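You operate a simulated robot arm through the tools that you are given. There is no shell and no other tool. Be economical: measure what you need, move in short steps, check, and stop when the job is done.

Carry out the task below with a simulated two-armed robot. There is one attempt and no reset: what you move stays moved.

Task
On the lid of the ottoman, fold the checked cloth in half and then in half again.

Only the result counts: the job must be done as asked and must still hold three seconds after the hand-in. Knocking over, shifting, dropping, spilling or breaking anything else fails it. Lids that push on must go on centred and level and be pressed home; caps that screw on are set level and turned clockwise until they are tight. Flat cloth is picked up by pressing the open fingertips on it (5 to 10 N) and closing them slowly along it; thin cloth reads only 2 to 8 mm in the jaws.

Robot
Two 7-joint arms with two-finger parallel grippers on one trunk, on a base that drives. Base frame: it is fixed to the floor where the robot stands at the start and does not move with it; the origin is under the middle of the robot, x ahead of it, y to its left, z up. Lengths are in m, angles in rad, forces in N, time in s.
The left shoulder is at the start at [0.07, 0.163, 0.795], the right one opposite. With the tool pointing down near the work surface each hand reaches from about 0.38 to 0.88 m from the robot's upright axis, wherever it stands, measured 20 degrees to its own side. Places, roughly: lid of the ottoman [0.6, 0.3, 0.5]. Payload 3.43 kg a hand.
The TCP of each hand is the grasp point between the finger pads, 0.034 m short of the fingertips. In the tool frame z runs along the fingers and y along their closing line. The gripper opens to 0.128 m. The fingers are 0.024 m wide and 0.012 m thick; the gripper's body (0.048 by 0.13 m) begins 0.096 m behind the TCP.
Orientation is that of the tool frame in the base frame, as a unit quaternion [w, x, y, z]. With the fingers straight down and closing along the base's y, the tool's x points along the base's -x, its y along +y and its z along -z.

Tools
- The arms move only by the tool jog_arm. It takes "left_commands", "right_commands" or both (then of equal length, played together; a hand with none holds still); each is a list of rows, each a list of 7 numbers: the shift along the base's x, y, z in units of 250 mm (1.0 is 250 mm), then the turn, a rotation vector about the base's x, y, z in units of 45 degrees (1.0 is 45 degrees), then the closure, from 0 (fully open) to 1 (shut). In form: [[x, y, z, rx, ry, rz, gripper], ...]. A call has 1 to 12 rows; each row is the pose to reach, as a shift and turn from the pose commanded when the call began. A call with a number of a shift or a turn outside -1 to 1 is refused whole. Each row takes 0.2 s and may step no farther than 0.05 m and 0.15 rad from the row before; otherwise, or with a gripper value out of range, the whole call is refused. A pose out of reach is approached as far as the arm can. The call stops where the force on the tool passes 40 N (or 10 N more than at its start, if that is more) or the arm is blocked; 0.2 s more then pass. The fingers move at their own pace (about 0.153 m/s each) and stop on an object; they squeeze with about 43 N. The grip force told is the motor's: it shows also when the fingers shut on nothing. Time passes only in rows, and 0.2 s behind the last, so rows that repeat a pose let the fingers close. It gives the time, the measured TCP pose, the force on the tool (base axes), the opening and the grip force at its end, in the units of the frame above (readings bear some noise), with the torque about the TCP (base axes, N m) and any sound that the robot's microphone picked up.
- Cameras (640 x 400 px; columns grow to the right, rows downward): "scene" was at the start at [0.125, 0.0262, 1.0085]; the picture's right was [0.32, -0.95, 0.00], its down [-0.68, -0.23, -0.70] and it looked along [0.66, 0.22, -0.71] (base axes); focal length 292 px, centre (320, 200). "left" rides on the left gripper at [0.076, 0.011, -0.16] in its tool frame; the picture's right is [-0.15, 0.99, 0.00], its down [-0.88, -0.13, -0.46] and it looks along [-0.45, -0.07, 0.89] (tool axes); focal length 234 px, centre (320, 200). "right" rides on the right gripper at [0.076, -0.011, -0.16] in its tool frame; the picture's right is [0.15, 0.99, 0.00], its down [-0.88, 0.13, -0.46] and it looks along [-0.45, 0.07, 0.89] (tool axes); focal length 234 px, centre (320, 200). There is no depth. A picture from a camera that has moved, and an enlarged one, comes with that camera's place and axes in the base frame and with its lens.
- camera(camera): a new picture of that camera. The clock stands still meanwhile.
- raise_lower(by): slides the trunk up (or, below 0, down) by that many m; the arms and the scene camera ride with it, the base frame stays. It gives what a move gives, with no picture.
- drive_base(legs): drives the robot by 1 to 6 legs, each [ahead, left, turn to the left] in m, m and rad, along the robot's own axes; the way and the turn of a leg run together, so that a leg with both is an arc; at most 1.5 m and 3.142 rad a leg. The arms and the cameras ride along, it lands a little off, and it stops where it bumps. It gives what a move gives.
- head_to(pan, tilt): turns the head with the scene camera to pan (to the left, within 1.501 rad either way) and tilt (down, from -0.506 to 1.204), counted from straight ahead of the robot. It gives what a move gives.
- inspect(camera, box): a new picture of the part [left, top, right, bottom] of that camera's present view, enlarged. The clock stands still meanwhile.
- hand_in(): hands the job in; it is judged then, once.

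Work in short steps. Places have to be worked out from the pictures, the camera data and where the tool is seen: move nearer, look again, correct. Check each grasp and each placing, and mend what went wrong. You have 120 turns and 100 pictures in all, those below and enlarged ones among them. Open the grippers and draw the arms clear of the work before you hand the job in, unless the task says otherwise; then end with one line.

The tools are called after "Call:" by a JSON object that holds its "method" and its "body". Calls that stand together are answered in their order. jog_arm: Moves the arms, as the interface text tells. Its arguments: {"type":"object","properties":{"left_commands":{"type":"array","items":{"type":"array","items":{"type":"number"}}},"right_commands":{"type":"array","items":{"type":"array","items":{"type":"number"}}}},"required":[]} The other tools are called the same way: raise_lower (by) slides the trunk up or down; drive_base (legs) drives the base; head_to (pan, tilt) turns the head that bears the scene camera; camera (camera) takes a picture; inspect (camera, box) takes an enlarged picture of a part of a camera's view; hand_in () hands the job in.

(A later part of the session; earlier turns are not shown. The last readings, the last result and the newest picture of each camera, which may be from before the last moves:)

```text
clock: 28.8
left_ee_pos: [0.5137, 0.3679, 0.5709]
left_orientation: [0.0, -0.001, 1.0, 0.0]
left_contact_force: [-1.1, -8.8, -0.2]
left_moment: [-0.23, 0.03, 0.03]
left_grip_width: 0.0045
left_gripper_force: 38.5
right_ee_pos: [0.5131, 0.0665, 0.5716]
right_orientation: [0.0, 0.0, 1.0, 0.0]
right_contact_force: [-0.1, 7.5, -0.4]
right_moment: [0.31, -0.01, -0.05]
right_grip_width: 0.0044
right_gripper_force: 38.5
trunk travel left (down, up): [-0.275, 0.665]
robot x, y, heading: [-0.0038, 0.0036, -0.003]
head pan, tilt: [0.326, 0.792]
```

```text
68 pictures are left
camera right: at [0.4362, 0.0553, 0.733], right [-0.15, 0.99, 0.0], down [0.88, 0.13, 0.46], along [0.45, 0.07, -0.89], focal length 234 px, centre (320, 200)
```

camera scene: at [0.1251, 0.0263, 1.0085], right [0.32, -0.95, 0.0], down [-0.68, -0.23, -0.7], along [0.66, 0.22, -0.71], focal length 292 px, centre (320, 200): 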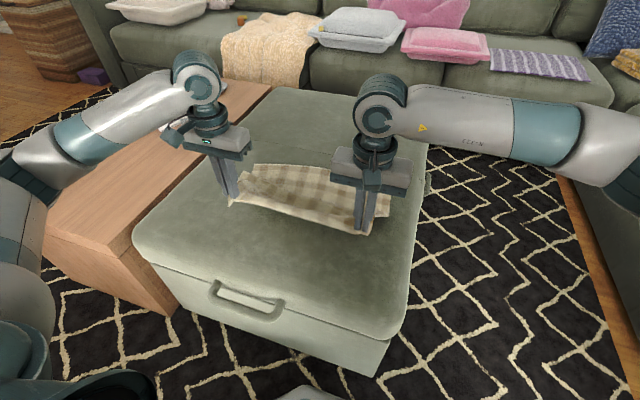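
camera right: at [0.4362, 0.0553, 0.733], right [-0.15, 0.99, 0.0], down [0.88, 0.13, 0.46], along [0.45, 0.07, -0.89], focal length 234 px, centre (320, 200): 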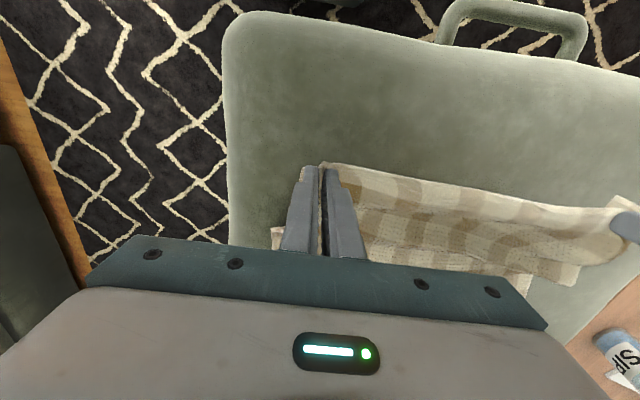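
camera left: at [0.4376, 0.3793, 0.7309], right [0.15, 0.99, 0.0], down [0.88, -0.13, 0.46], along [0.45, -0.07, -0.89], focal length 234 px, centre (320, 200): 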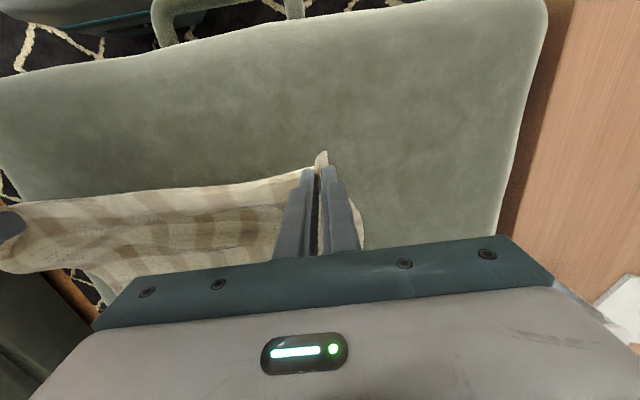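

The far edge is now at x≈0.70, so the fold line should be at about 0.55 and the final hand x at about 0.69. I'll lay the near part back down by moving to x≈0.43 and lowering.

Call:
{"method": "jog_arm", "body": {"left_commands": [[-0.1, -0.008, 0, 0, 0, 0, 1], [-0.2, -0.01, -0.04, 0, 0, 0, 1], [-0.28, -0.012, -0.1, 0, 0, 0, 1], [-0.33, -0.012, -0.18, 0, 0, 0, 1]], "right_commands": [[-0.1, 0.008, 0, 0, 0, 0, 1], [-0.2, 0.01, -0.04, 0, 0, 0, 1], [-0.28, 0.012, -0.1, 0, 0, 0, 1], [-0.33, 0.012, -0.18, 0, 0, 0, 1]]}}

Call:
{"method": "camera", "body": {"camera": "scene"}}

```text
clock: 29.8
left_ee_pos: [0.4312, 0.3644, 0.5273]
left_orientation: [0.0, 0.0, 1.0, 0.001]
left_contact_force: [0.3, -3.1, 0.3]
left_moment: [-0.07, 0.04, -0.02]
left_grip_width: 0.0046
left_gripper_force: 39.3
right_ee_pos: [0.4295, 0.0687, 0.5273]
right_orientation: [0.0, 0.0, 1.0, 0.0]
right_contact_force: [1.1, 3.3, -0.6]
right_moment: [0.12, -0.03, 0.0]
right_grip_width: 0.0044
right_gripper_force: 38.8
trunk travel left (down, up): [-0.275, 0.665]
robot x, y, heading: [0.0037, 0.0007, -0.004]
head pan, tilt: [0.326, 0.792]
```

```text
67 pictures are left
camera scene: at [0.125, 0.0263, 1.0085], right [0.32, -0.95, 0.0], down [-0.68, -0.23, -0.7], along [0.66, 0.22, -0.71], focal length 292 px, centre (320, 200)
```

scene: 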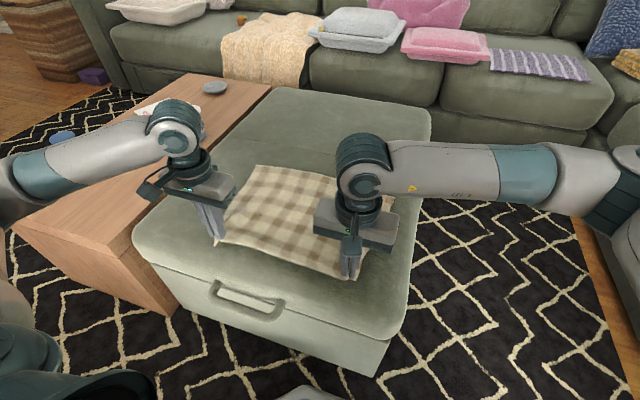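

The cloth is laid out again with low tension. First half of the arc once more, slightly slack.

Call:
{"method": "jog_arm", "body": {"left_commands": [[0.01, 0, 0.08, 0, 0, 0, 1], [0.04, 0, 0.17, 0, 0, 0, 1], [0.09, 0, 0.26, 0, 0, 0, 1], [0.15, 0, 0.33, 0, 0, 0, 1], [0.23, 0, 0.38, 0, 0.06, 0, 1], [0.31, 0, 0.41, 0, 0.12, 0, 1], [0.4, 0, 0.42, 0, 0.18, 0, 1], [0.49, 0, 0.42, 0, 0.24, 0, 1]], "right_commands": [[0.01, 0, 0.08, 0, 0, 0, 1], [0.04, 0, 0.17, 0, 0, 0, 1], [0.09, 0, 0.26, 0, 0, 0, 1], [0.15, 0, 0.33, 0, 0, 0, 1], [0.23, 0, 0.38, 0, 0.06, 0, 1], [0.31, 0, 0.41, 0, 0.12, 0, 1], [0.4, 0, 0.42, 0, 0.18, 0, 1], [0.49, 0, 0.42, 0, 0.24, 0, 1]]}}

Call:
{"method": "camera", "body": {"camera": "scene"}}

```text
clock: 31.6
left_ee_pos: [0.5535, 0.3651, 0.6308]
left_orientation: [-0.095, 0.0, 0.996, 0.0]
left_contact_force: [-0.4, -4.2, -0.5]
left_moment: [-0.15, 0.02, 0.07]
left_grip_width: 0.0046
left_gripper_force: 39.3
right_ee_pos: [0.5503, 0.0679, 0.6324]
right_orientation: [-0.095, 0.0, 0.996, 0.0]
right_contact_force: [0.1, 3.5, 0.4]
right_moment: [0.15, 0.0, -0.02]
right_grip_width: 0.0042
right_gripper_force: 38.6
trunk travel left (down, up): [-0.275, 0.665]
robot x, y, heading: [0.0004, -0.0009, 0.0]
head pan, tilt: [0.326, 0.792]
```

```text
66 pictures are left
camera scene: at [0.1254, 0.0261, 1.0083], right [0.32, -0.95, 0.0], down [-0.68, -0.23, -0.7], along [0.66, 0.22, -0.71], focal length 292 px, centre (320, 200)
```

scene: 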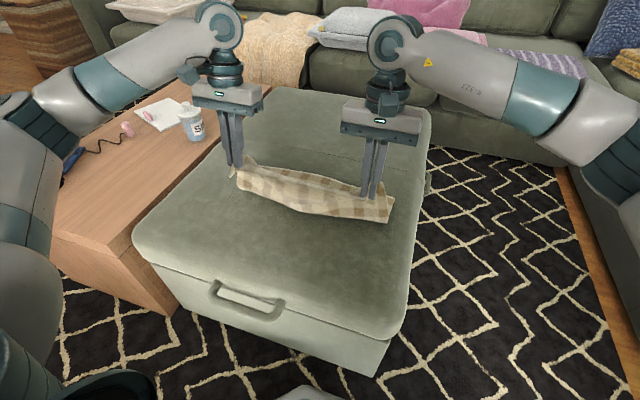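

I can't tell from this view whether the fold line is right, so I'll check with the right wrist camera.

Call:
{"method": "camera", "body": {"camera": "right"}}

Call:
{"method": "inspect", "body": {"camera": "scene", "box": [210, 130, 420, 260]}}

```text
65 pictures are left
camera right: at [0.5061, 0.057, 0.8047], right [-0.14, 0.99, 0.03], down [0.95, 0.13, 0.28], along [0.27, 0.07, -0.96], focal length 234 px, centre (320, 200)
```

right: 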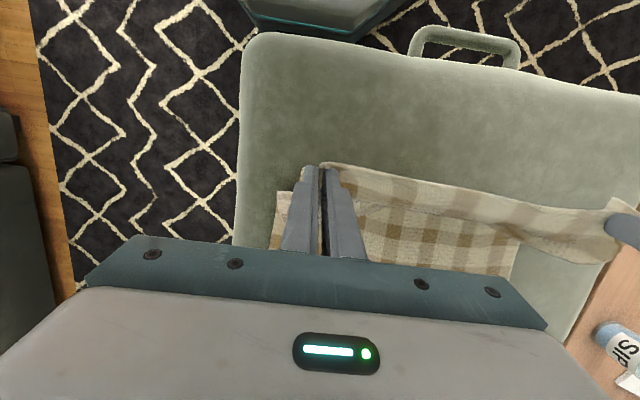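

```text
3.05 times, centred on (315, 195) of scene
camera zoom: at [0.1254, 0.0261, 1.0083], right [0.32, -0.95, 0.0], down [-0.68, -0.23, -0.7], along [0.66, 0.22, -0.71], focal length 889 px, centre (335, 215)
```

zoom: 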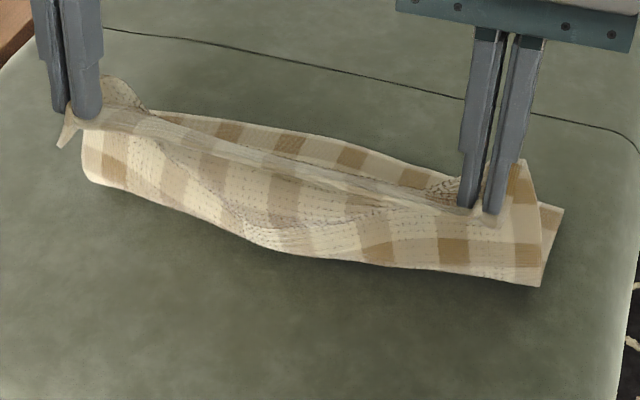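

The touchdown line is at x≈0.60 because the top was slack. I'll go back to lay it out to about 0.55, then come up taut before passing over.

Call:
{"method": "jog_arm", "body": {"left_commands": [[-0.12, 0, 0, 0, -0.08, 0, 1], [-0.24, 0, -0.06, 0, -0.16, 0, 1], [-0.36, 0, -0.18, 0, -0.24, 0, 1], [-0.42, 0, -0.28, 0, -0.24, 0, 1], [-0.42, 0, -0.28, 0, -0.24, 0, 1], [-0.38, 0, -0.14, 0, -0.24, 0, 1], [-0.32, 0, -0.02, 0, -0.24, 0, 1], [-0.22, 0, 0.06, 0, -0.24, 0, 1], [-0.1, 0, 0.08, 0, -0.16, 0, 1]], "right_commands": [[-0.12, 0, 0, 0, -0.08, 0, 1], [-0.24, 0, -0.06, 0, -0.16, 0, 1], [-0.36, 0, -0.18, 0, -0.24, 0, 1], [-0.42, 0, -0.28, 0, -0.24, 0, 1], [-0.42, 0, -0.28, 0, -0.24, 0, 1], [-0.38, 0, -0.14, 0, -0.24, 0, 1], [-0.32, 0, -0.02, 0, -0.24, 0, 1], [-0.22, 0, 0.06, 0, -0.24, 0, 1], [-0.1, 0, 0.08, 0, -0.16, 0, 1]]}}

Call:
{"method": "camera", "body": {"camera": "right"}}

Call:
{"method": "inspect", "body": {"camera": "scene", "box": [210, 130, 420, 260]}}

```text
clock: 33.6
left_ee_pos: [0.5304, 0.3644, 0.6515]
left_orientation: [-0.032, 0.0, 0.999, 0.0]
left_contact_force: [0.0, -3.4, -0.2]
left_moment: [-0.06, 0.02, 0.02]
left_grip_width: 0.0044
left_gripper_force: 38.7
right_ee_pos: [0.5245, 0.0704, 0.6535]
right_orientation: [-0.032, -0.001, 0.999, 0.0]
right_contact_force: [0.7, 3.3, -0.6]
right_moment: [0.16, 0.01, 0.0]
right_grip_width: 0.0043
right_gripper_force: 38.9
trunk travel left (down, up): [-0.275, 0.665]
robot x, y, heading: [0.0001, 0.001, 0.0]
head pan, tilt: [0.326, 0.792]
```

```text
63 pictures are left
camera right: at [0.4594, 0.0586, 0.817], right [-0.15, 0.99, 0.01], down [0.91, 0.13, 0.4], along [0.39, 0.07, -0.92], focal length 234 px, centre (320, 200)
```

right: 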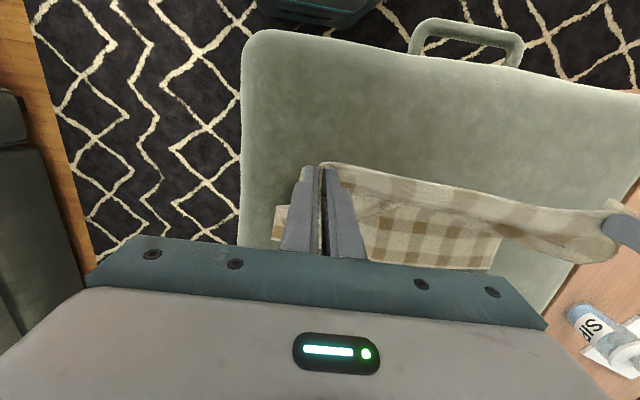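

```text
3.05 times, centred on (315, 195) of scene
camera zoom: at [0.1255, 0.0262, 1.0083], right [0.32, -0.95, 0.0], down [-0.68, -0.23, -0.7], along [0.66, 0.22, -0.71], focal length 889 px, centre (335, 215)
```

zoom: 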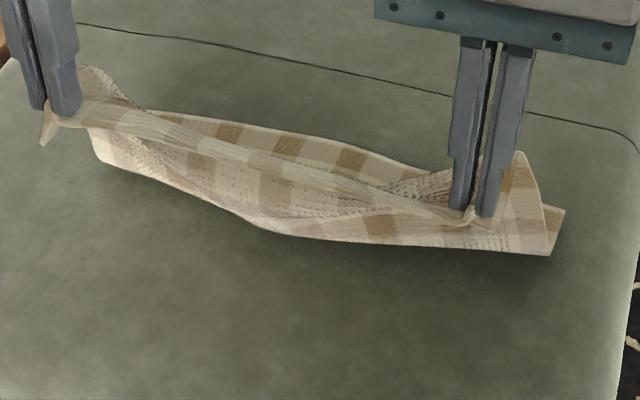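

The cloth leaves the jaws toward +x, so it cantilevers and pulls the touchdown forward. I'll go back, tilt the fingers about 0.7 rad so the cloth exits downward, lay it to about 0.55 and come up again.

Call:
{"method": "jog_arm", "body": {"left_commands": [[-0.1, 0, -0.04, 0, 0.15, 0, 1], [-0.2, 0, -0.12, 0, 0.3, 0, 1], [-0.3, 0, -0.24, 0, 0.45, 0, 1], [-0.38, 0, -0.34, 0, 0.6, 0, 1], [-0.4, 0, -0.38, 0, 0.75, 0, 1], [-0.38, 0, -0.34, 0, 0.85, 0, 1], [-0.34, 0, -0.26, 0, 0.85, 0, 1], [-0.28, 0, -0.16, 0, 0.85, 0, 1], [-0.18, 0, -0.08, 0, 0.85, 0, 1], [-0.06, 0, -0.05, 0, 0.85, 0, 1]], "right_commands": [[-0.1, 0, -0.04, 0, 0.15, 0, 1], [-0.2, 0, -0.12, 0, 0.3, 0, 1], [-0.3, 0, -0.24, 0, 0.45, 0, 1], [-0.38, 0, -0.34, 0, 0.6, 0, 1], [-0.4, 0, -0.38, 0, 0.75, 0, 1], [-0.38, 0, -0.34, 0, 0.85, 0, 1], [-0.34, 0, -0.26, 0, 0.85, 0, 1], [-0.28, 0, -0.16, 0, 0.85, 0, 1], [-0.18, 0, -0.08, 0, 0.85, 0, 1], [-0.06, 0, -0.05, 0, 0.85, 0, 1]]}}

Call:
{"method": "camera", "body": {"camera": "right"}}

Call:
{"method": "inspect", "body": {"camera": "scene", "box": [210, 130, 420, 260]}}

```text
clock: 35.8
left_ee_pos: [0.513, 0.3637, 0.6392]
left_orientation: [-0.358, 0.0, 0.934, 0.0]
left_contact_force: [0.3, -3.3, 0.4]
left_moment: [-0.07, 0.03, 0.02]
left_grip_width: 0.0043
left_gripper_force: 38.8
right_ee_pos: [0.5112, 0.0683, 0.6405]
right_orientation: [-0.357, 0.001, 0.934, 0.0]
right_contact_force: [0.6, 3.7, -0.4]
right_moment: [0.13, -0.03, -0.07]
right_grip_width: 0.0044
right_gripper_force: 39.0
trunk travel left (down, up): [-0.275, 0.665]
robot x, y, heading: [-0.0004, 0.0015, 0.0]
head pan, tilt: [0.326, 0.792]
```

```text
61 pictures are left
camera right: at [0.5599, 0.0574, 0.8098], right [-0.11, 0.99, 0.1], down [0.96, 0.13, -0.25], along [-0.26, 0.07, -0.96], focal length 234 px, centre (320, 200)
```

right: 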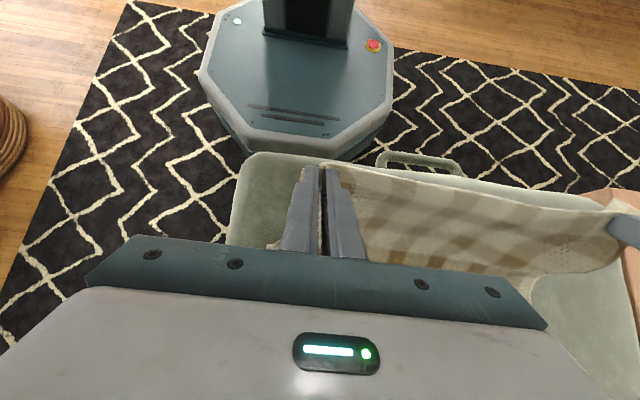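

```text
3.05 times, centred on (315, 195) of scene
camera zoom: at [0.1251, 0.0261, 1.0083], right [0.32, -0.95, 0.0], down [-0.68, -0.23, -0.7], along [0.66, 0.22, -0.71], focal length 889 px, centre (335, 215)
```

zoom: 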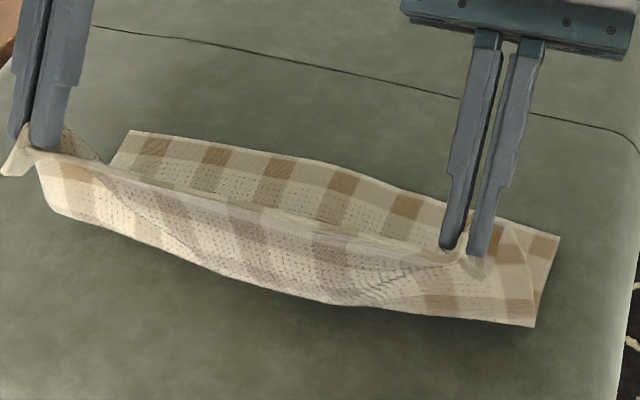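

The cloth now behaves well, with touchdown at about 0.56 and the far edge at about 0.66. To keep this tilt through to the end I need more reach. I'll drive the base left in two small legs and put the hands back each time, since they ride along.

Call:
{"method": "drive_base", "body": {"legs": [[0, 0.065, 0]]}}

```text
clock: 36.8
left_ee_pos: [0.5127, 0.4302, 0.6384]
left_orientation: [-0.358, 0.001, 0.934, -0.001]
left_contact_force: [-0.4, -3.3, -0.8]
left_moment: [-0.14, 0.02, 0.12]
left_grip_width: 0.0042
left_gripper_force: 39.1
right_ee_pos: [0.5098, 0.1346, 0.64]
right_orientation: [-0.358, 0.0, 0.934, -0.001]
right_contact_force: [0.3, 3.8, 0.0]
right_moment: [0.11, -0.01, -0.04]
right_grip_width: 0.0041
right_gripper_force: 38.9
trunk travel left (down, up): [-0.275, 0.665]
robot x, y, heading: [0.0027, 0.0683, 0.001]
head pan, tilt: [0.326, 0.792]
```

Base is at y≈0.066. I'll bring the hands back in y.

Call:
{"method": "jog_arm", "body": {"left_commands": [[0, -0.09, 0, 0, 0, 0, 1], [0, -0.18, 0, 0, 0, 0, 1], [0, -0.27, 0, 0, 0, 0, 1]], "right_commands": [[0, -0.09, 0, 0, 0, 0, 1], [0, -0.18, 0, 0, 0, 0, 1], [0, -0.27, 0, 0, 0, 0, 1]]}}

Call:
{"method": "drive_base", "body": {"legs": [[0, 0.07, 0]]}}

Call:
{"method": "jog_arm", "body": {"left_commands": [[0, -0.09, 0, 0, 0, 0, 1], [0, -0.18, 0, 0, 0, 0, 1], [0, -0.27, 0, 0, 0, 0, 1]], "right_commands": [[0, -0.09, 0, 0, 0, 0, 1], [0, -0.18, 0, 0, 0, 0, 1], [0, -0.27, 0, 0, 0, 0, 1]]}}

Call:
{"method": "camera", "body": {"camera": "scene"}}

Call:
{"method": "camera", "body": {"camera": "right"}}

```text
clock: 37.6
left_ee_pos: [0.5136, 0.3617, 0.6401]
left_orientation: [-0.357, 0.0, 0.934, 0.0]
left_contact_force: [0.2, -3.2, -0.5]
left_moment: [-0.13, -0.01, 0.07]
left_grip_width: 0.0044
left_gripper_force: 38.9
right_ee_pos: [0.5086, 0.0674, 0.6388]
right_orientation: [-0.358, 0.0, 0.934, 0.0]
right_contact_force: [0.7, 3.0, 0.1]
right_moment: [0.12, -0.01, -0.05]
right_grip_width: 0.0044
right_gripper_force: 39.1
trunk travel left (down, up): [-0.275, 0.665]
robot x, y, heading: [-0.0025, 0.0697, 0.002]
head pan, tilt: [0.326, 0.792]
```

```text
clock: 38.6
left_ee_pos: [0.5132, 0.432, 0.6405]
left_orientation: [-0.358, 0.0, 0.934, 0.0]
left_contact_force: [0.0, -3.4, -0.6]
left_moment: [-0.13, -0.01, 0.12]
left_grip_width: 0.0046
left_gripper_force: 39.7
right_ee_pos: [0.5099, 0.1373, 0.6402]
right_orientation: [-0.357, 0.001, 0.934, 0.0]
right_contact_force: [0.6, 3.3, -0.4]
right_moment: [0.04, -0.03, -0.03]
right_grip_width: 0.0039
right_gripper_force: 39.0
trunk travel left (down, up): [-0.275, 0.665]
robot x, y, heading: [0.0017, 0.1354, 0.001]
head pan, tilt: [0.326, 0.792]
```

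```text
clock: 39.4
left_ee_pos: [0.5136, 0.364, 0.6403]
left_orientation: [-0.358, 0.001, 0.934, 0.0]
left_contact_force: [0.7, -2.1, 0.3]
left_moment: [-0.03, -0.03, 0.06]
left_grip_width: 0.0044
left_gripper_force: 38.6
right_ee_pos: [0.5085, 0.0702, 0.6404]
right_orientation: [-0.358, 0.0, 0.934, 0.0]
right_contact_force: [-0.2, 2.3, -0.8]
right_moment: [0.07, 0.0, -0.01]
right_grip_width: 0.0043
right_gripper_force: 39.3
trunk travel left (down, up): [-0.275, 0.665]
robot x, y, heading: [-0.0037, 0.1355, 0.0]
head pan, tilt: [0.326, 0.792]
```

```text
59 pictures are left
camera scene: at [0.1252, 0.161, 1.0085], right [0.32, -0.95, 0.0], down [-0.68, -0.23, -0.7], along [0.66, 0.22, -0.71], focal length 292 px, centre (320, 200)
```

scene: 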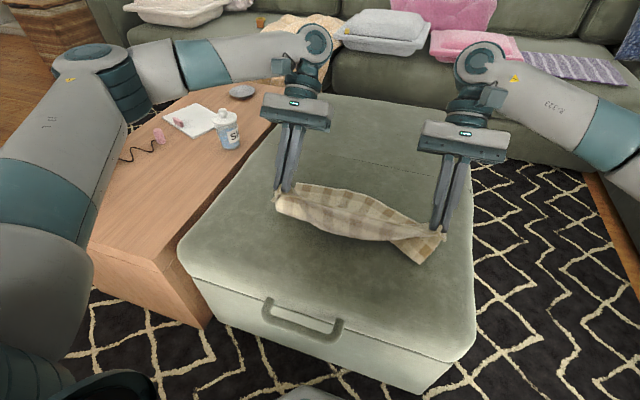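

```text
58 pictures are left
camera right: at [0.5583, 0.059, 0.81], right [-0.11, 0.99, 0.1], down [0.96, 0.13, -0.25], along [-0.26, 0.07, -0.96], focal length 234 px, centre (320, 200)
```

right: 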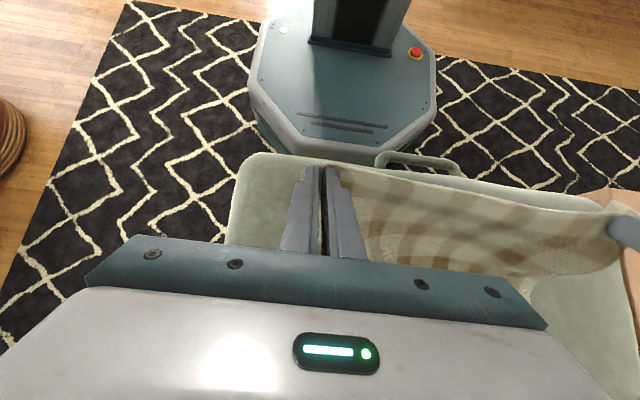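

The bottom layer may have been dragged a little in y. I'll lay the cloth back out toward the robot, still tilted, to inspect it.

Call:
{"method": "jog_arm", "body": {"left_commands": [[-0.08, 0, -0.04, 0, 0, 0, 1], [-0.16, 0, -0.1, 0, -0.1, 0, 1], [-0.26, 0, -0.18, 0, -0.2, 0, 1], [-0.36, 0, -0.26, 0, -0.3, 0, 1], [-0.46, 0, -0.34, 0, -0.4, 0, 1], [-0.5, 0, -0.4, 0, -0.5, 0, 1]], "right_commands": [[-0.08, 0, -0.04, 0, 0, 0, 1], [-0.16, 0, -0.1, 0, -0.1, 0, 1], [-0.26, 0, -0.18, 0, -0.2, 0, 1], [-0.36, 0, -0.26, 0, -0.3, 0, 1], [-0.46, 0, -0.34, 0, -0.4, 0, 1], [-0.5, 0, -0.4, 0, -0.5, 0, 1]]}}

Call:
{"method": "camera", "body": {"camera": "scene"}}

```text
clock: 40.8
left_ee_pos: [0.3874, 0.3629, 0.5421]
left_orientation: [-0.167, 0.0, 0.986, 0.0]
left_contact_force: [-0.1, -2.6, 0.1]
left_moment: [-0.04, 0.0, 0.01]
left_grip_width: 0.0047
left_gripper_force: 38.8
right_ee_pos: [0.3851, 0.069, 0.5414]
right_orientation: [-0.168, 0.001, 0.986, 0.001]
right_contact_force: [0.4, 3.4, -0.9]
right_moment: [0.1, -0.02, 0.02]
right_grip_width: 0.0041
right_gripper_force: 38.2
trunk travel left (down, up): [-0.275, 0.665]
robot x, y, heading: [0.0024, 0.1308, -0.004]
head pan, tilt: [0.326, 0.792]
```

```text
57 pictures are left
camera scene: at [0.125, 0.1613, 1.0085], right [0.32, -0.95, 0.0], down [-0.68, -0.23, -0.7], along [0.66, 0.22, -0.71], focal length 292 px, centre (320, 200)
```

scene: 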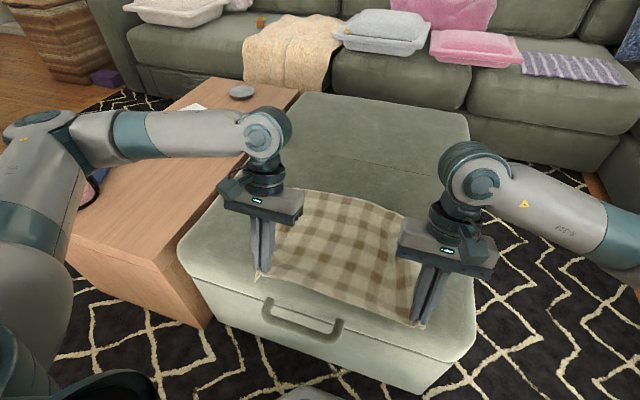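

The cloth is flat again, with the far edge at x≈0.645 and the fold line at about 0.49. Redoing the arc with strong early tilt.

Call:
{"method": "jog_arm", "body": {"left_commands": [[0.056, 0, 0.088, 0, 0.145, 0, 1], [0.148, 0, 0.2, 0, 0.27, 0, 1], [0.264, 0, 0.268, 0, 0.45, 0, 1], [0.392, 0, 0.32, 0, 0.59, 0, 1], [0.544, 0, 0.308, 0, 0.72, 0, 1], [0.692, 0, 0.276, 0, 0.845, 0, 1]], "right_commands": [[0.056, 0, 0.088, 0, 0.145, 0, 1], [0.148, 0, 0.2, 0, 0.27, 0, 1], [0.264, 0, 0.268, 0, 0.45, 0, 1], [0.392, 0, 0.32, 0, 0.59, 0, 1], [0.544, 0, 0.308, 0, 0.72, 0, 1], [0.692, 0, 0.276, 0, 0.845, 0, 1]]}}

Call:
{"method": "inspect", "body": {"camera": "scene", "box": [230, 150, 470, 300]}}

Call:
{"method": "camera", "body": {"camera": "right"}}

```text
clock: 42.2
left_ee_pos: [0.5627, 0.3635, 0.6096]
left_orientation: [-0.48, 0.0, 0.877, -0.002]
left_contact_force: [-0.6, -1.8, -0.3]
left_moment: [-0.08, 0.08, 0.08]
left_grip_width: 0.0043
left_gripper_force: 39.1
right_ee_pos: [0.5585, 0.0713, 0.6099]
right_orientation: [-0.48, 0.0, 0.877, 0.002]
right_contact_force: [-0.4, 2.6, -0.9]
right_moment: [0.13, 0.08, -0.11]
right_grip_width: 0.0045
right_gripper_force: 38.1
trunk travel left (down, up): [-0.275, 0.665]
robot x, y, heading: [0.0024, 0.136, 0.005]
head pan, tilt: [0.326, 0.792]
```

```text
2.67 times, centred on (350, 225) of scene
camera zoom: at [0.1249, 0.1614, 1.0082], right [0.32, -0.95, 0.0], down [-0.68, -0.23, -0.7], along [0.66, 0.22, -0.71], focal length 778 px, centre (240, 133)
```

zoom: 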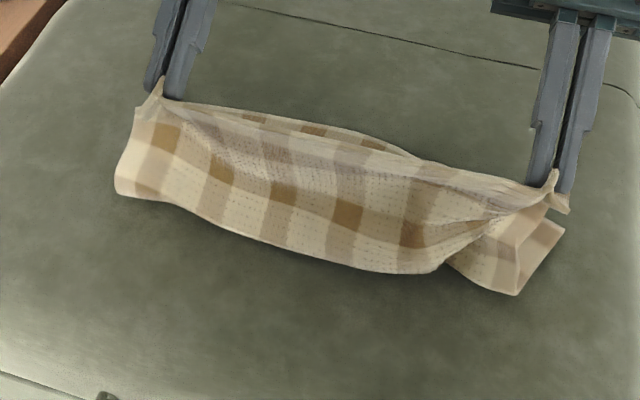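

```text
55 pictures are left
camera right: at [0.6521, 0.0586, 0.7604], right [-0.08, 0.99, 0.13], down [0.86, 0.13, -0.5], along [-0.51, 0.07, -0.86], focal length 234 px, centre (320, 200)
```

right: 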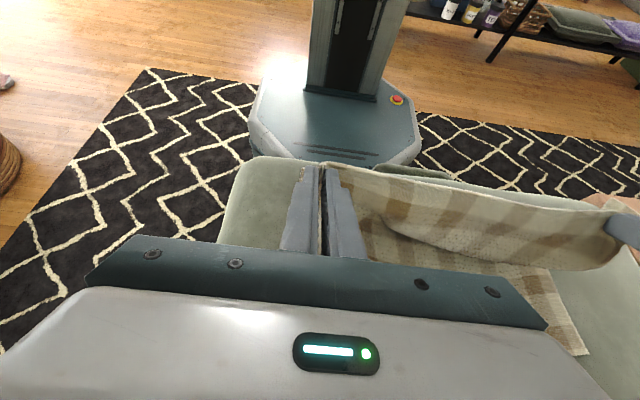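

The edge now points upward and the far layer lies below. I'll finish the arc down to the far edge.

Call:
{"method": "jog_arm", "body": {"left_commands": [[0.116, 0, -0.06, 0, 0.06, 0, 1], [0.216, 0, -0.14, 0, 0.06, 0, 1], [0.296, 0, -0.24, 0, 0.06, 0, 1], [0.356, 0, -0.34, 0, 0.06, 0, 1], [0.396, 0, -0.4, 0, 0.06, 0, 1]], "right_commands": [[0.116, 0, -0.06, 0, 0.06, 0, 1], [0.216, 0, -0.14, 0, 0.06, 0, 1], [0.296, 0, -0.24, 0, 0.06, 0, 1], [0.356, 0, -0.34, 0, 0.06, 0, 1], [0.396, 0, -0.4, 0, 0.06, 0, 1]]}}

Call:
{"method": "inspect", "body": {"camera": "scene", "box": [230, 150, 470, 300]}}

Call:
{"method": "camera", "body": {"camera": "right"}}

Call:
{"method": "camera", "body": {"camera": "left"}}

```text
clock: 43.4
left_ee_pos: [0.5824, 0.3593, 0.5186]
left_orientation: [-0.499, 0.001, 0.867, 0.0]
left_contact_force: [-0.3, -8.9, 3.1]
left_moment: [-0.19, 0.04, 0.21]
left_grip_width: 0.0045
left_gripper_force: 39.1
left hand out of reach, approached as far as the arm can: row 1, 2, 3, 4, 5
right_ee_pos: [0.5757, 0.0577, 0.5225]
right_orientation: [-0.5, 0.0, 0.866, 0.0]
right_contact_force: [0.1, 8.2, 1.1]
right_moment: [0.21, 0.01, -0.24]
right_grip_width: 0.0042
right_gripper_force: 39.2
right hand out of reach, approached as far as the arm can: row 1, 2, 3, 4, 5
trunk travel left (down, up): [-0.275, 0.665]
robot x, y, heading: [0.0003, 0.1359, 0.001]
head pan, tilt: [0.326, 0.792]
```

```text
2.67 times, centred on (350, 225) of scene
camera zoom: at [0.1247, 0.1611, 1.0086], right [0.32, -0.95, 0.0], down [-0.68, -0.23, -0.7], along [0.67, 0.22, -0.71], focal length 778 px, centre (240, 133)
```

zoom: 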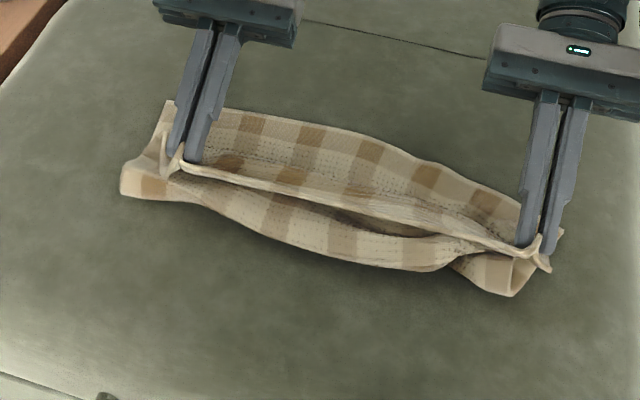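

```text
53 pictures are left
camera right: at [0.6747, 0.0467, 0.6686], right [-0.07, 0.99, 0.13], down [0.84, 0.13, -0.53], along [-0.54, 0.07, -0.84], focal length 234 px, centre (320, 200)
```

right: 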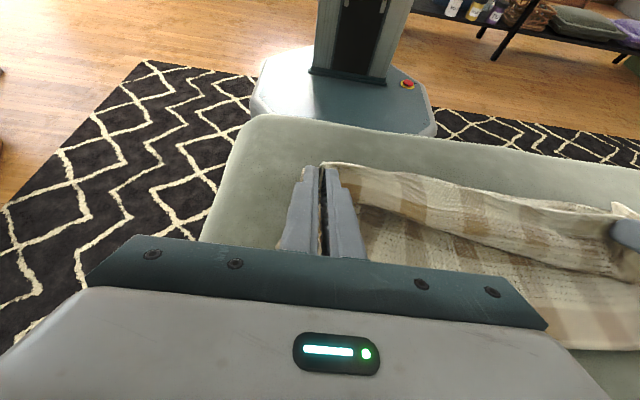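

```text
52 pictures are left
camera left: at [0.6814, 0.3702, 0.6639], right [0.07, 0.99, -0.13], down [0.84, -0.13, -0.53], along [-0.54, -0.07, -0.84], focal length 234 px, centre (320, 200)
```

left: 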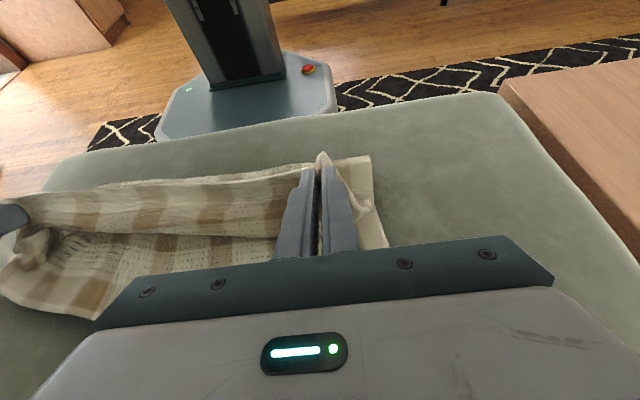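

With this tilt the arms can't get far enough out. A better plan is to lay the cloth flat again, regrip the far edge and fold it toward the robot, where tilting the fingers forward is natural. First I'll lay it back out.

Call:
{"method": "jog_arm", "body": {"left_commands": [[-0.05, 0.01, 0.12, 0, -0.08, 0, 1], [-0.12, 0.01, 0.28, 0, -0.18, 0, 1], [-0.26, 0.01, 0.38, 0, -0.34, 0, 1], [-0.4, 0.01, 0.4, 0, -0.5, 0, 1], [-0.54, 0.01, 0.34, 0, -0.68, 0, 1], [-0.66, 0.01, 0.24, 0, -0.84, 0, 1], [-0.76, 0.01, 0.12, 0, -0.9, 0, 1], [-0.82, 0, 0.02, 0, -1, 0, 1]], "right_commands": [[-0.05, 0.03, 0.12, 0, -0.08, 0, 1], [-0.12, 0.03, 0.28, 0, -0.18, 0, 1], [-0.26, 0.03, 0.38, 0, -0.34, 0, 1], [-0.4, 0.03, 0.4, 0, -0.5, 0, 1], [-0.54, 0.03, 0.34, 0, -0.68, 0, 1], [-0.66, 0.02, 0.24, 0, -0.84, 0, 1], [-0.76, 0.01, 0.12, 0, -0.9, 0, 1], [-0.8, 0, 0.02, 0, -1, 0, 1]]}}

Call:
{"method": "camera", "body": {"camera": "scene"}}

```text
clock: 45.2
left_ee_pos: [0.3791, 0.358, 0.5229]
left_orientation: [-0.13, 0.0, 0.992, 0.0]
left_contact_force: [-0.4, -8.4, 0.1]
left_moment: [-0.29, 0.04, 0.08]
left_grip_width: 0.0046
left_gripper_force: 39.3
right_ee_pos: [0.3747, 0.0573, 0.5269]
right_orientation: [-0.13, 0.001, 0.992, 0.002]
right_contact_force: [-0.2, 8.3, -0.6]
right_moment: [0.36, -0.01, -0.15]
right_grip_width: 0.0043
right_gripper_force: 38.7
trunk travel left (down, up): [-0.275, 0.665]
robot x, y, heading: [0.0012, 0.1361, -0.001]
head pan, tilt: [0.326, 0.792]
```

```text
51 pictures are left
camera scene: at [0.1252, 0.1612, 1.0086], right [0.32, -0.95, 0.0], down [-0.68, -0.23, -0.7], along [0.66, 0.22, -0.71], focal length 292 px, centre (320, 200)
```

scene: 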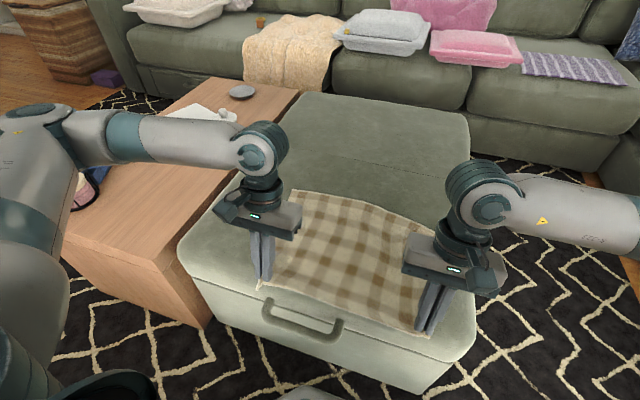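

It's flat. I'll lower to the surface, open gently, rise, and look at the free cloth.

Call:
{"method": "jog_arm", "body": {"left_commands": [[0, 0, -0.03, 0, 0, 0, 1], [0, 0, -0.046, 0, 0, 0, 0.95], [0, 0, -0.046, 0, 0, 0, 0.85], [0, 0, -0.046, 0, 0, 0, 0.75], [0, 0, 0.02, 0, 0, 0, 0.7], [0, 0, 0.1, 0, 0, 0, 0.7], [0, 0.02, 0.25, 0, -0.1, 0, 0.7], [0, 0.04, 0.4, 0, -0.2, 0, 0.6], [0, 0.08, 0.55, 0, -0.33, 0, 0.6]], "right_commands": [[0, 0, -0.04, 0, 0, 0, 1], [0, 0, -0.06, 0, 0, 0, 0.95], [0, 0, -0.06, 0, 0, 0, 0.85], [0, 0, -0.06, 0, 0, 0, 0.75], [0, 0, 0.02, 0, 0, 0, 0.7], [0, 0, 0.1, 0, 0, 0, 0.7], [0, -0.02, 0.25, 0, -0.1, 0, 0.7], [0, -0.08, 0.4, 0, -0.2, 0, 0.6], [0, -0.2, 0.55, 0, -0.33, 0, 0.6]]}}

Call:
{"method": "camera", "body": {"camera": "scene"}}

```text
clock: 47.2
left_ee_pos: [0.3777, 0.3819, 0.6622]
left_orientation: [-0.001, 0.001, 1.0, 0.001]
left_contact_force: [-0.1, 0.4, 0.9]
left_moment: [0.0, -0.03, -0.01]
left_grip_width: 0.0511
left_gripper_force: 0.0
right_ee_pos: [0.3758, 0.0078, 0.6674]
right_orientation: [-0.002, 0.0, 1.0, 0.0]
right_contact_force: [-0.3, 0.6, -0.7]
right_moment: [-0.01, 0.01, 0.01]
right_grip_width: 0.051
right_gripper_force: 0.1
trunk travel left (down, up): [-0.275, 0.665]
robot x, y, heading: [0.0019, 0.1343, -0.002]
head pan, tilt: [0.326, 0.792]
```

```text
50 pictures are left
camera scene: at [0.1244, 0.161, 1.0085], right [0.32, -0.95, 0.0], down [-0.67, -0.23, -0.7], along [0.67, 0.22, -0.71], focal length 292 px, centre (320, 200)
```

scene: 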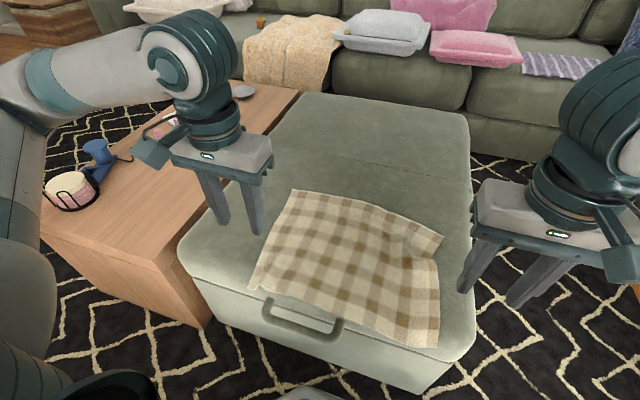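

The cloth is free and mostly flat: A≈(0.633,0.41), B≈(0.60,0.023), with a pucker near B. I'll move the hands over the far edge corners and look with the wrist cameras.

Call:
{"method": "jog_arm", "body": {"left_commands": [[0.16, 0, -0.02, 0, 0, 0, 0.6], [0.32, -0.02, -0.06, 0, 0, 0, 0.6], [0.48, -0.04, -0.12, 0, 0, 0, 0.6], [0.64, -0.06, -0.18, 0, 0, 0, 0.6], [0.8, -0.07, -0.25, 0, 0, 0, 0.6], [0.97, -0.07, -0.32, 0, 0, 0, 0.6]], "right_commands": [[0.16, 0.04, -0.02, 0, 0, 0, 0.6], [0.32, 0.08, -0.06, 0, 0, 0, 0.6], [0.48, 0.12, -0.12, 0, 0, 0, 0.6], [0.64, 0.16, -0.18, 0, 0, 0, 0.6], [0.8, 0.2, -0.25, 0, 0, 0, 0.6], [0.9, 0.23, -0.32, 0, 0, 0, 0.6]]}}

Call:
{"method": "camera", "body": {"camera": "left"}}

Call:
{"method": "camera", "body": {"camera": "right"}}

Call:
{"method": "inspect", "body": {"camera": "scene", "box": [230, 150, 470, 300]}}

```text
clock: 48.6
left_ee_pos: [0.6215, 0.366, 0.5816]
left_orientation: [-0.003, 0.0, 1.0, 0.0]
left_contact_force: [-0.1, 0.2, -0.2]
left_moment: [-0.01, 0.0, 0.0]
left_grip_width: 0.0512
left_gripper_force: 0.0
right_ee_pos: [0.5975, 0.0674, 0.5842]
right_orientation: [-0.003, 0.0, 1.0, -0.001]
right_contact_force: [0.3, 0.4, -0.1]
right_moment: [-0.01, 0.02, 0.02]
right_grip_width: 0.051
right_gripper_force: 0.1
trunk travel left (down, up): [-0.275, 0.665]
robot x, y, heading: [0.0006, 0.1375, -0.007]
head pan, tilt: [0.326, 0.792]
```

```text
49 pictures are left
camera left: at [0.5462, 0.3769, 0.7414], right [0.15, 0.99, 0.0], down [0.88, -0.13, 0.45], along [0.45, -0.07, -0.89], focal length 234 px, centre (320, 200)
```

left: 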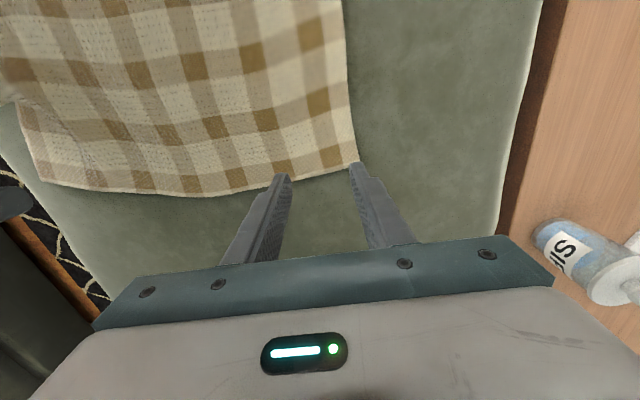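

```text
48 pictures are left
camera right: at [0.5224, 0.0566, 0.7453], right [-0.15, 0.99, 0.0], down [0.88, 0.13, 0.45], along [0.45, 0.07, -0.89], focal length 234 px, centre (320, 200)
```

right: 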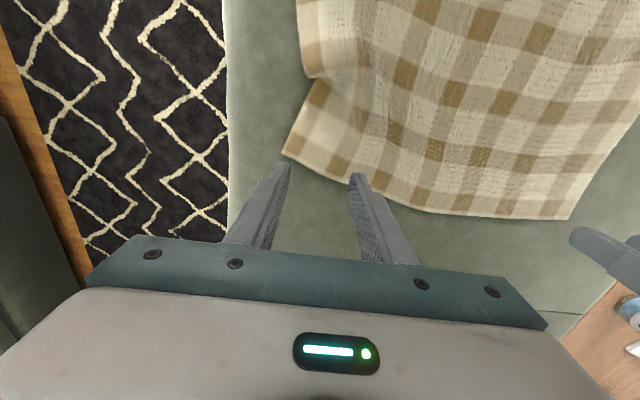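

```text
2.67 times, centred on (350, 225) of scene
camera zoom: at [0.1257, 0.1612, 1.0083], right [0.32, -0.95, 0.0], down [-0.68, -0.23, -0.7], along [0.66, 0.22, -0.71], focal length 778 px, centre (240, 133)
```

zoom: 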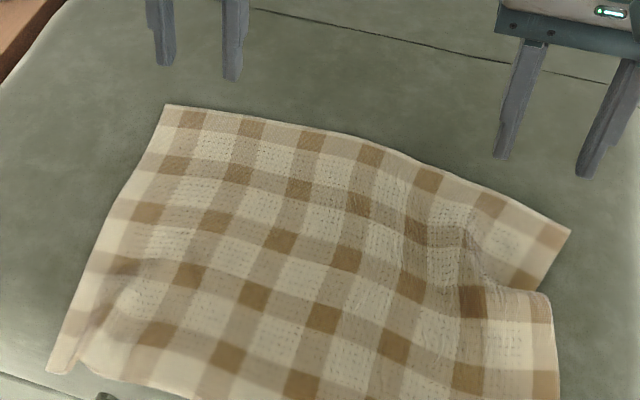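

The edge corners are A≈(0.638,0.407) and B≈(0.605,0.025), so the hands are already over the grip points. I'll lower to contact.

Call:
{"method": "jog_arm", "body": {"left_commands": [[0, -0.016, -0.1, 0, 0, 0, 0.6], [0, -0.016, -0.2, 0, 0, 0, 0.6], [0, -0.016, -0.27, 0, 0, 0, 0.6], [0, -0.016, -0.288, 0, 0, 0, 0.6], [0, -0.016, -0.296, 0, 0, 0, 0.6], [0, -0.016, -0.296, 0, 0, 0, 0.6]], "right_commands": [[0, 0.012, -0.1, 0, 0, 0, 0.6], [0, 0.012, -0.2, 0, 0, 0, 0.6], [0, 0.012, -0.28, 0, 0, 0, 0.6], [0, 0.012, -0.298, 0, 0, 0, 0.6], [0, 0.012, -0.306, 0, 0, 0, 0.6], [0, 0.012, -0.306, 0, 0, 0, 0.6]]}}

Call:
{"method": "camera", "body": {"camera": "left"}}

Call:
{"method": "camera", "body": {"camera": "right"}}

```text
clock: 50.0
left_ee_pos: [0.6201, 0.3613, 0.5083]
left_orientation: [-0.001, 0.0, 1.0, 0.0]
left_contact_force: [-0.6, 1.1, 3.1]
left_moment: [0.04, 0.02, -0.02]
left_grip_width: 0.0514
left_gripper_force: 0.0
right_ee_pos: [0.5984, 0.0689, 0.5089]
right_orientation: [-0.002, 0.0, 1.0, 0.001]
right_contact_force: [-1.5, 0.2, 1.2]
right_moment: [0.0, 0.07, -0.01]
right_grip_width: 0.0513
right_gripper_force: 0.0
trunk travel left (down, up): [-0.275, 0.665]
robot x, y, heading: [0.0033, 0.1361, -0.002]
head pan, tilt: [0.326, 0.792]
```

```text
46 pictures are left
camera left: at [0.545, 0.3718, 0.6686], right [0.15, 0.99, 0.0], down [0.88, -0.13, 0.45], along [0.45, -0.07, -0.89], focal length 234 px, centre (320, 200)
```

left: 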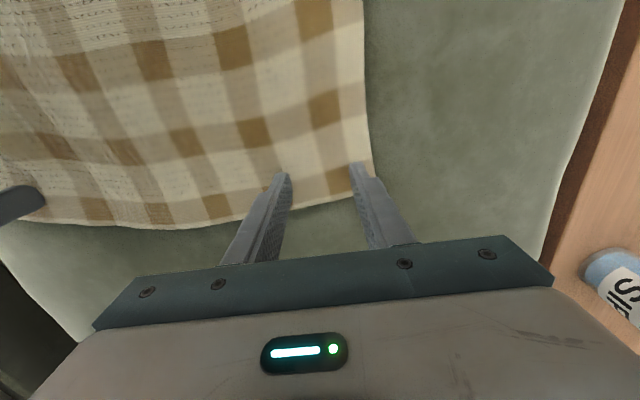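

```text
45 pictures are left
camera right: at [0.5226, 0.0584, 0.6697], right [-0.15, 0.99, 0.0], down [0.88, 0.13, 0.45], along [0.45, 0.07, -0.89], focal length 234 px, centre (320, 200)
```

right: 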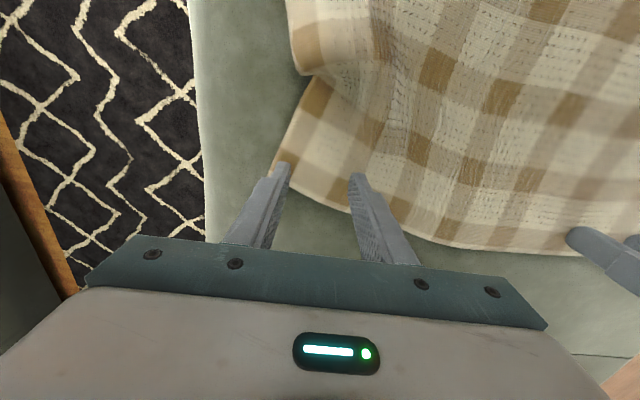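

Left is well placed. I'll nudge the right about 1 cm inward, then press both to about 8–10 N.

Call:
{"method": "jog_arm", "body": {"left_commands": [[0, 0, 0, 0, 0, 0, 0.6], [0, 0, 0, 0, 0, 0, 0.6], [0, 0, -0.002, 0, 0, 0, 0.6], [0, 0, -0.004, 0, 0, 0, 0.6], [0, 0, -0.004, 0, 0, 0, 0.6]], "right_commands": [[0, 0, 0.03, 0, 0, 0, 0.6], [-0.012, 0.04, 0.03, 0, 0, 0, 0.6], [-0.012, 0.04, 0.005, 0, 0, 0, 0.6], [-0.012, 0.04, -0.006, 0, 0, 0, 0.6], [-0.012, 0.04, -0.006, 0, 0, 0, 0.6]]}}

```text
clock: 51.2
left_ee_pos: [0.6206, 0.3604, 0.5086]
left_orientation: [-0.002, 0.0, 1.0, 0.0]
left_contact_force: [0.5, 2.7, 7.2]
left_moment: [0.14, 0.0, -0.04]
left_grip_width: 0.0513
left_gripper_force: 0.0
right_ee_pos: [0.596, 0.0798, 0.5086]
right_orientation: [-0.001, -0.001, 1.0, 0.001]
right_contact_force: [-0.1, 1.3, 7.4]
right_moment: [0.04, 0.04, -0.03]
right_grip_width: 0.0512
right_gripper_force: 0.0
trunk travel left (down, up): [-0.275, 0.665]
robot x, y, heading: [0.0048, 0.1308, -0.001]
head pan, tilt: [0.326, 0.792]
```

Both press at about 7 N, so I'll close slowly.

Call:
{"method": "jog_arm", "body": {"left_commands": [[0, 0, 0, 0, 0, 0, 0.63], [0, 0, 0, 0, 0, 0, 0.66], [0, 0, 0, 0, 0, 0, 0.69], [0, 0, 0, 0, 0, 0, 0.72], [0, 0, 0, 0, 0, 0, 0.75], [0, 0, 0, 0, 0, 0, 0.78], [0, 0, 0, 0, 0, 0, 0.81], [0, 0, 0, 0, 0, 0, 0.84], [0, 0, 0, 0, 0, 0, 0.87], [0, 0, 0, 0, 0, 0, 0.89], [0, 0, 0, 0, 0, 0, 0.91], [0, 0, 0, 0, 0, 0, 0.93]], "right_commands": [[0, 0, 0, 0, 0, 0, 0.63], [0, 0, 0, 0, 0, 0, 0.66], [0, 0, 0, 0, 0, 0, 0.69], [0, 0, 0, 0, 0, 0, 0.72], [0, 0, 0, 0, 0, 0, 0.75], [0, 0, 0, 0, 0, 0, 0.78], [0, 0, 0, 0, 0, 0, 0.81], [0, 0, 0, 0, 0, 0, 0.84], [0, 0, 0, 0, 0, 0, 0.87], [0, 0, 0, 0, 0, 0, 0.89], [0, 0, 0, 0, 0, 0, 0.91], [0, 0, 0, 0, 0, 0, 0.93]]}}

Call:
{"method": "jog_arm", "body": {"left_commands": [[0, 0, 0, 0, 0, 0, 0.95], [0, 0, 0, 0, 0, 0, 0.97], [0, 0, 0, 0, 0, 0, 1], [0, 0, 0, 0, 0, 0, 1]], "right_commands": [[0, 0, 0, 0, 0, 0, 0.95], [0, 0, 0, 0, 0, 0, 0.97], [0, 0, 0, 0, 0, 0, 1], [0, 0, 0, 0, 0, 0, 1]]}}

Call:
{"method": "camera", "body": {"camera": "right"}}

Call:
{"method": "camera", "body": {"camera": "left"}}

```text
clock: 53.8
left_ee_pos: [0.6209, 0.3598, 0.5095]
left_orientation: [-0.002, 0.0, 1.0, 0.0]
left_contact_force: [0.6, -2.6, 5.9]
left_moment: [-0.13, 0.0, 0.07]
left_grip_width: 0.0096
left_gripper_force: 0.7
right_ee_pos: [0.5954, 0.0787, 0.5083]
right_orientation: [0.0, 0.0, 1.0, 0.0]
right_contact_force: [0.0, 1.6, 10.3]
right_moment: [0.12, 0.03, -0.03]
right_grip_width: 0.0096
right_gripper_force: 0.5
trunk travel left (down, up): [-0.275, 0.665]
robot x, y, heading: [-0.0009, 0.1334, -0.002]
head pan, tilt: [0.326, 0.792]
```

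```text
clock: 54.8
left_ee_pos: [0.6201, 0.3591, 0.5091]
left_orientation: [-0.002, 0.0, 1.0, 0.0]
left_contact_force: [-1.3, -1.2, 5.6]
left_moment: [-0.03, -0.01, 0.11]
left_grip_width: 0.0044
left_gripper_force: 39.1
right_ee_pos: [0.5954, 0.0789, 0.5066]
right_orientation: [-0.002, 0.001, 1.0, 0.0]
right_contact_force: [0.2, 0.2, 10.4]
right_moment: [0.05, 0.02, 0.03]
right_grip_width: 0.0
right_gripper_force: 33.0
trunk travel left (down, up): [-0.275, 0.665]
robot x, y, heading: [-0.0001, 0.1329, -0.0]
head pan, tilt: [0.326, 0.792]
```

```text
44 pictures are left
camera right: at [0.52, 0.0671, 0.6684], right [-0.15, 0.99, 0.0], down [0.88, 0.13, 0.45], along [0.45, 0.07, -0.89], focal length 234 px, centre (320, 200)
```

right: 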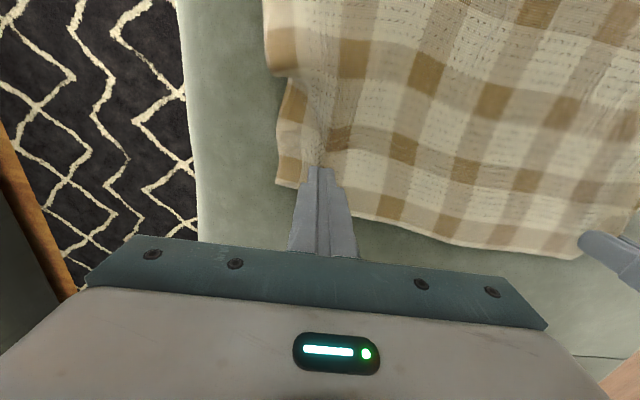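

```text
43 pictures are left
camera left: at [0.5449, 0.3713, 0.668], right [0.15, 0.99, 0.0], down [0.88, -0.13, 0.45], along [0.45, -0.07, -0.89], focal length 234 px, centre (320, 200)
```

left: 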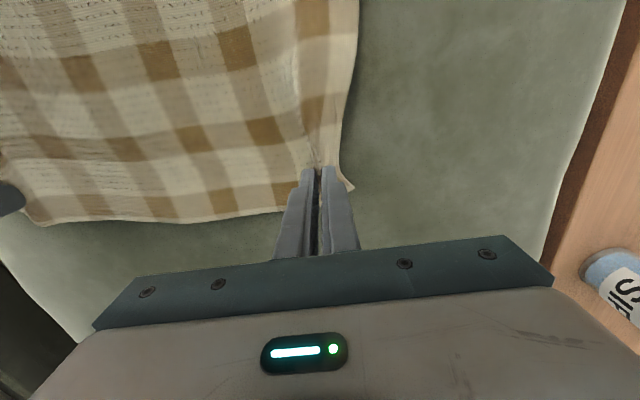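

Left holds (4.4 mm), but the right slipped through. I'll reopen the right and retry at the same spot with a lighter press.

Call:
{"method": "jog_arm", "body": {"right_commands": [[0, 0, 0.06, 0, 0, 0, 0.9], [0, 0.012, 0.1, 0, 0, 0, 0.6], [0, 0.012, 0.1, 0, 0, 0, 0.58], [0, 0.012, 0.05, 0, 0, 0, 0.58], [0, 0.012, 0.02, 0, 0, 0, 0.58], [0, 0.012, 0.008, 0, 0, 0, 0.58], [0, 0.012, 0.003, 0, 0, 0, 0.58], [0, 0.012, 0.003, 0, 0, 0, 0.58]]}}

Call:
{"method": "inspect", "body": {"camera": "right", "box": [200, 60, 460, 260]}}

```text
clock: 56.6
left_ee_pos: [0.6205, 0.3607, 0.5085]
left_orientation: [-0.002, 0.0, 1.0, 0.001]
left_contact_force: [-2.8, 1.0, 7.7]
left_moment: [0.04, 0.08, 0.04]
left_grip_width: 0.0047
left_gripper_force: 38.8
right_ee_pos: [0.5949, 0.0815, 0.5097]
right_orientation: [-0.002, 0.001, 1.0, 0.0]
right_contact_force: [-0.7, -1.2, 1.9]
right_moment: [-0.07, -0.01, 0.04]
right_grip_width: 0.0539
right_gripper_force: 0.2
trunk travel left (down, up): [-0.275, 0.665]
robot x, y, heading: [-0.001, 0.138, -0.001]
head pan, tilt: [0.326, 0.792]
```

```text
2.00 times, centred on (330, 160) of right
camera zoom: at [0.5193, 0.0701, 0.6693], right [-0.15, 0.99, 0.0], down [0.88, 0.13, 0.45], along [0.45, 0.07, -0.89], focal length 468 px, centre (300, 280)
```

zoom: 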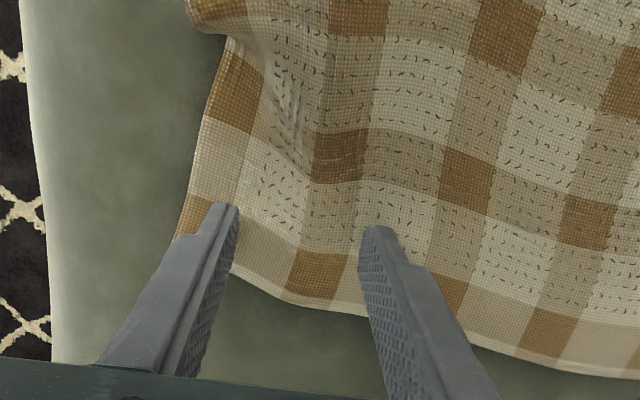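

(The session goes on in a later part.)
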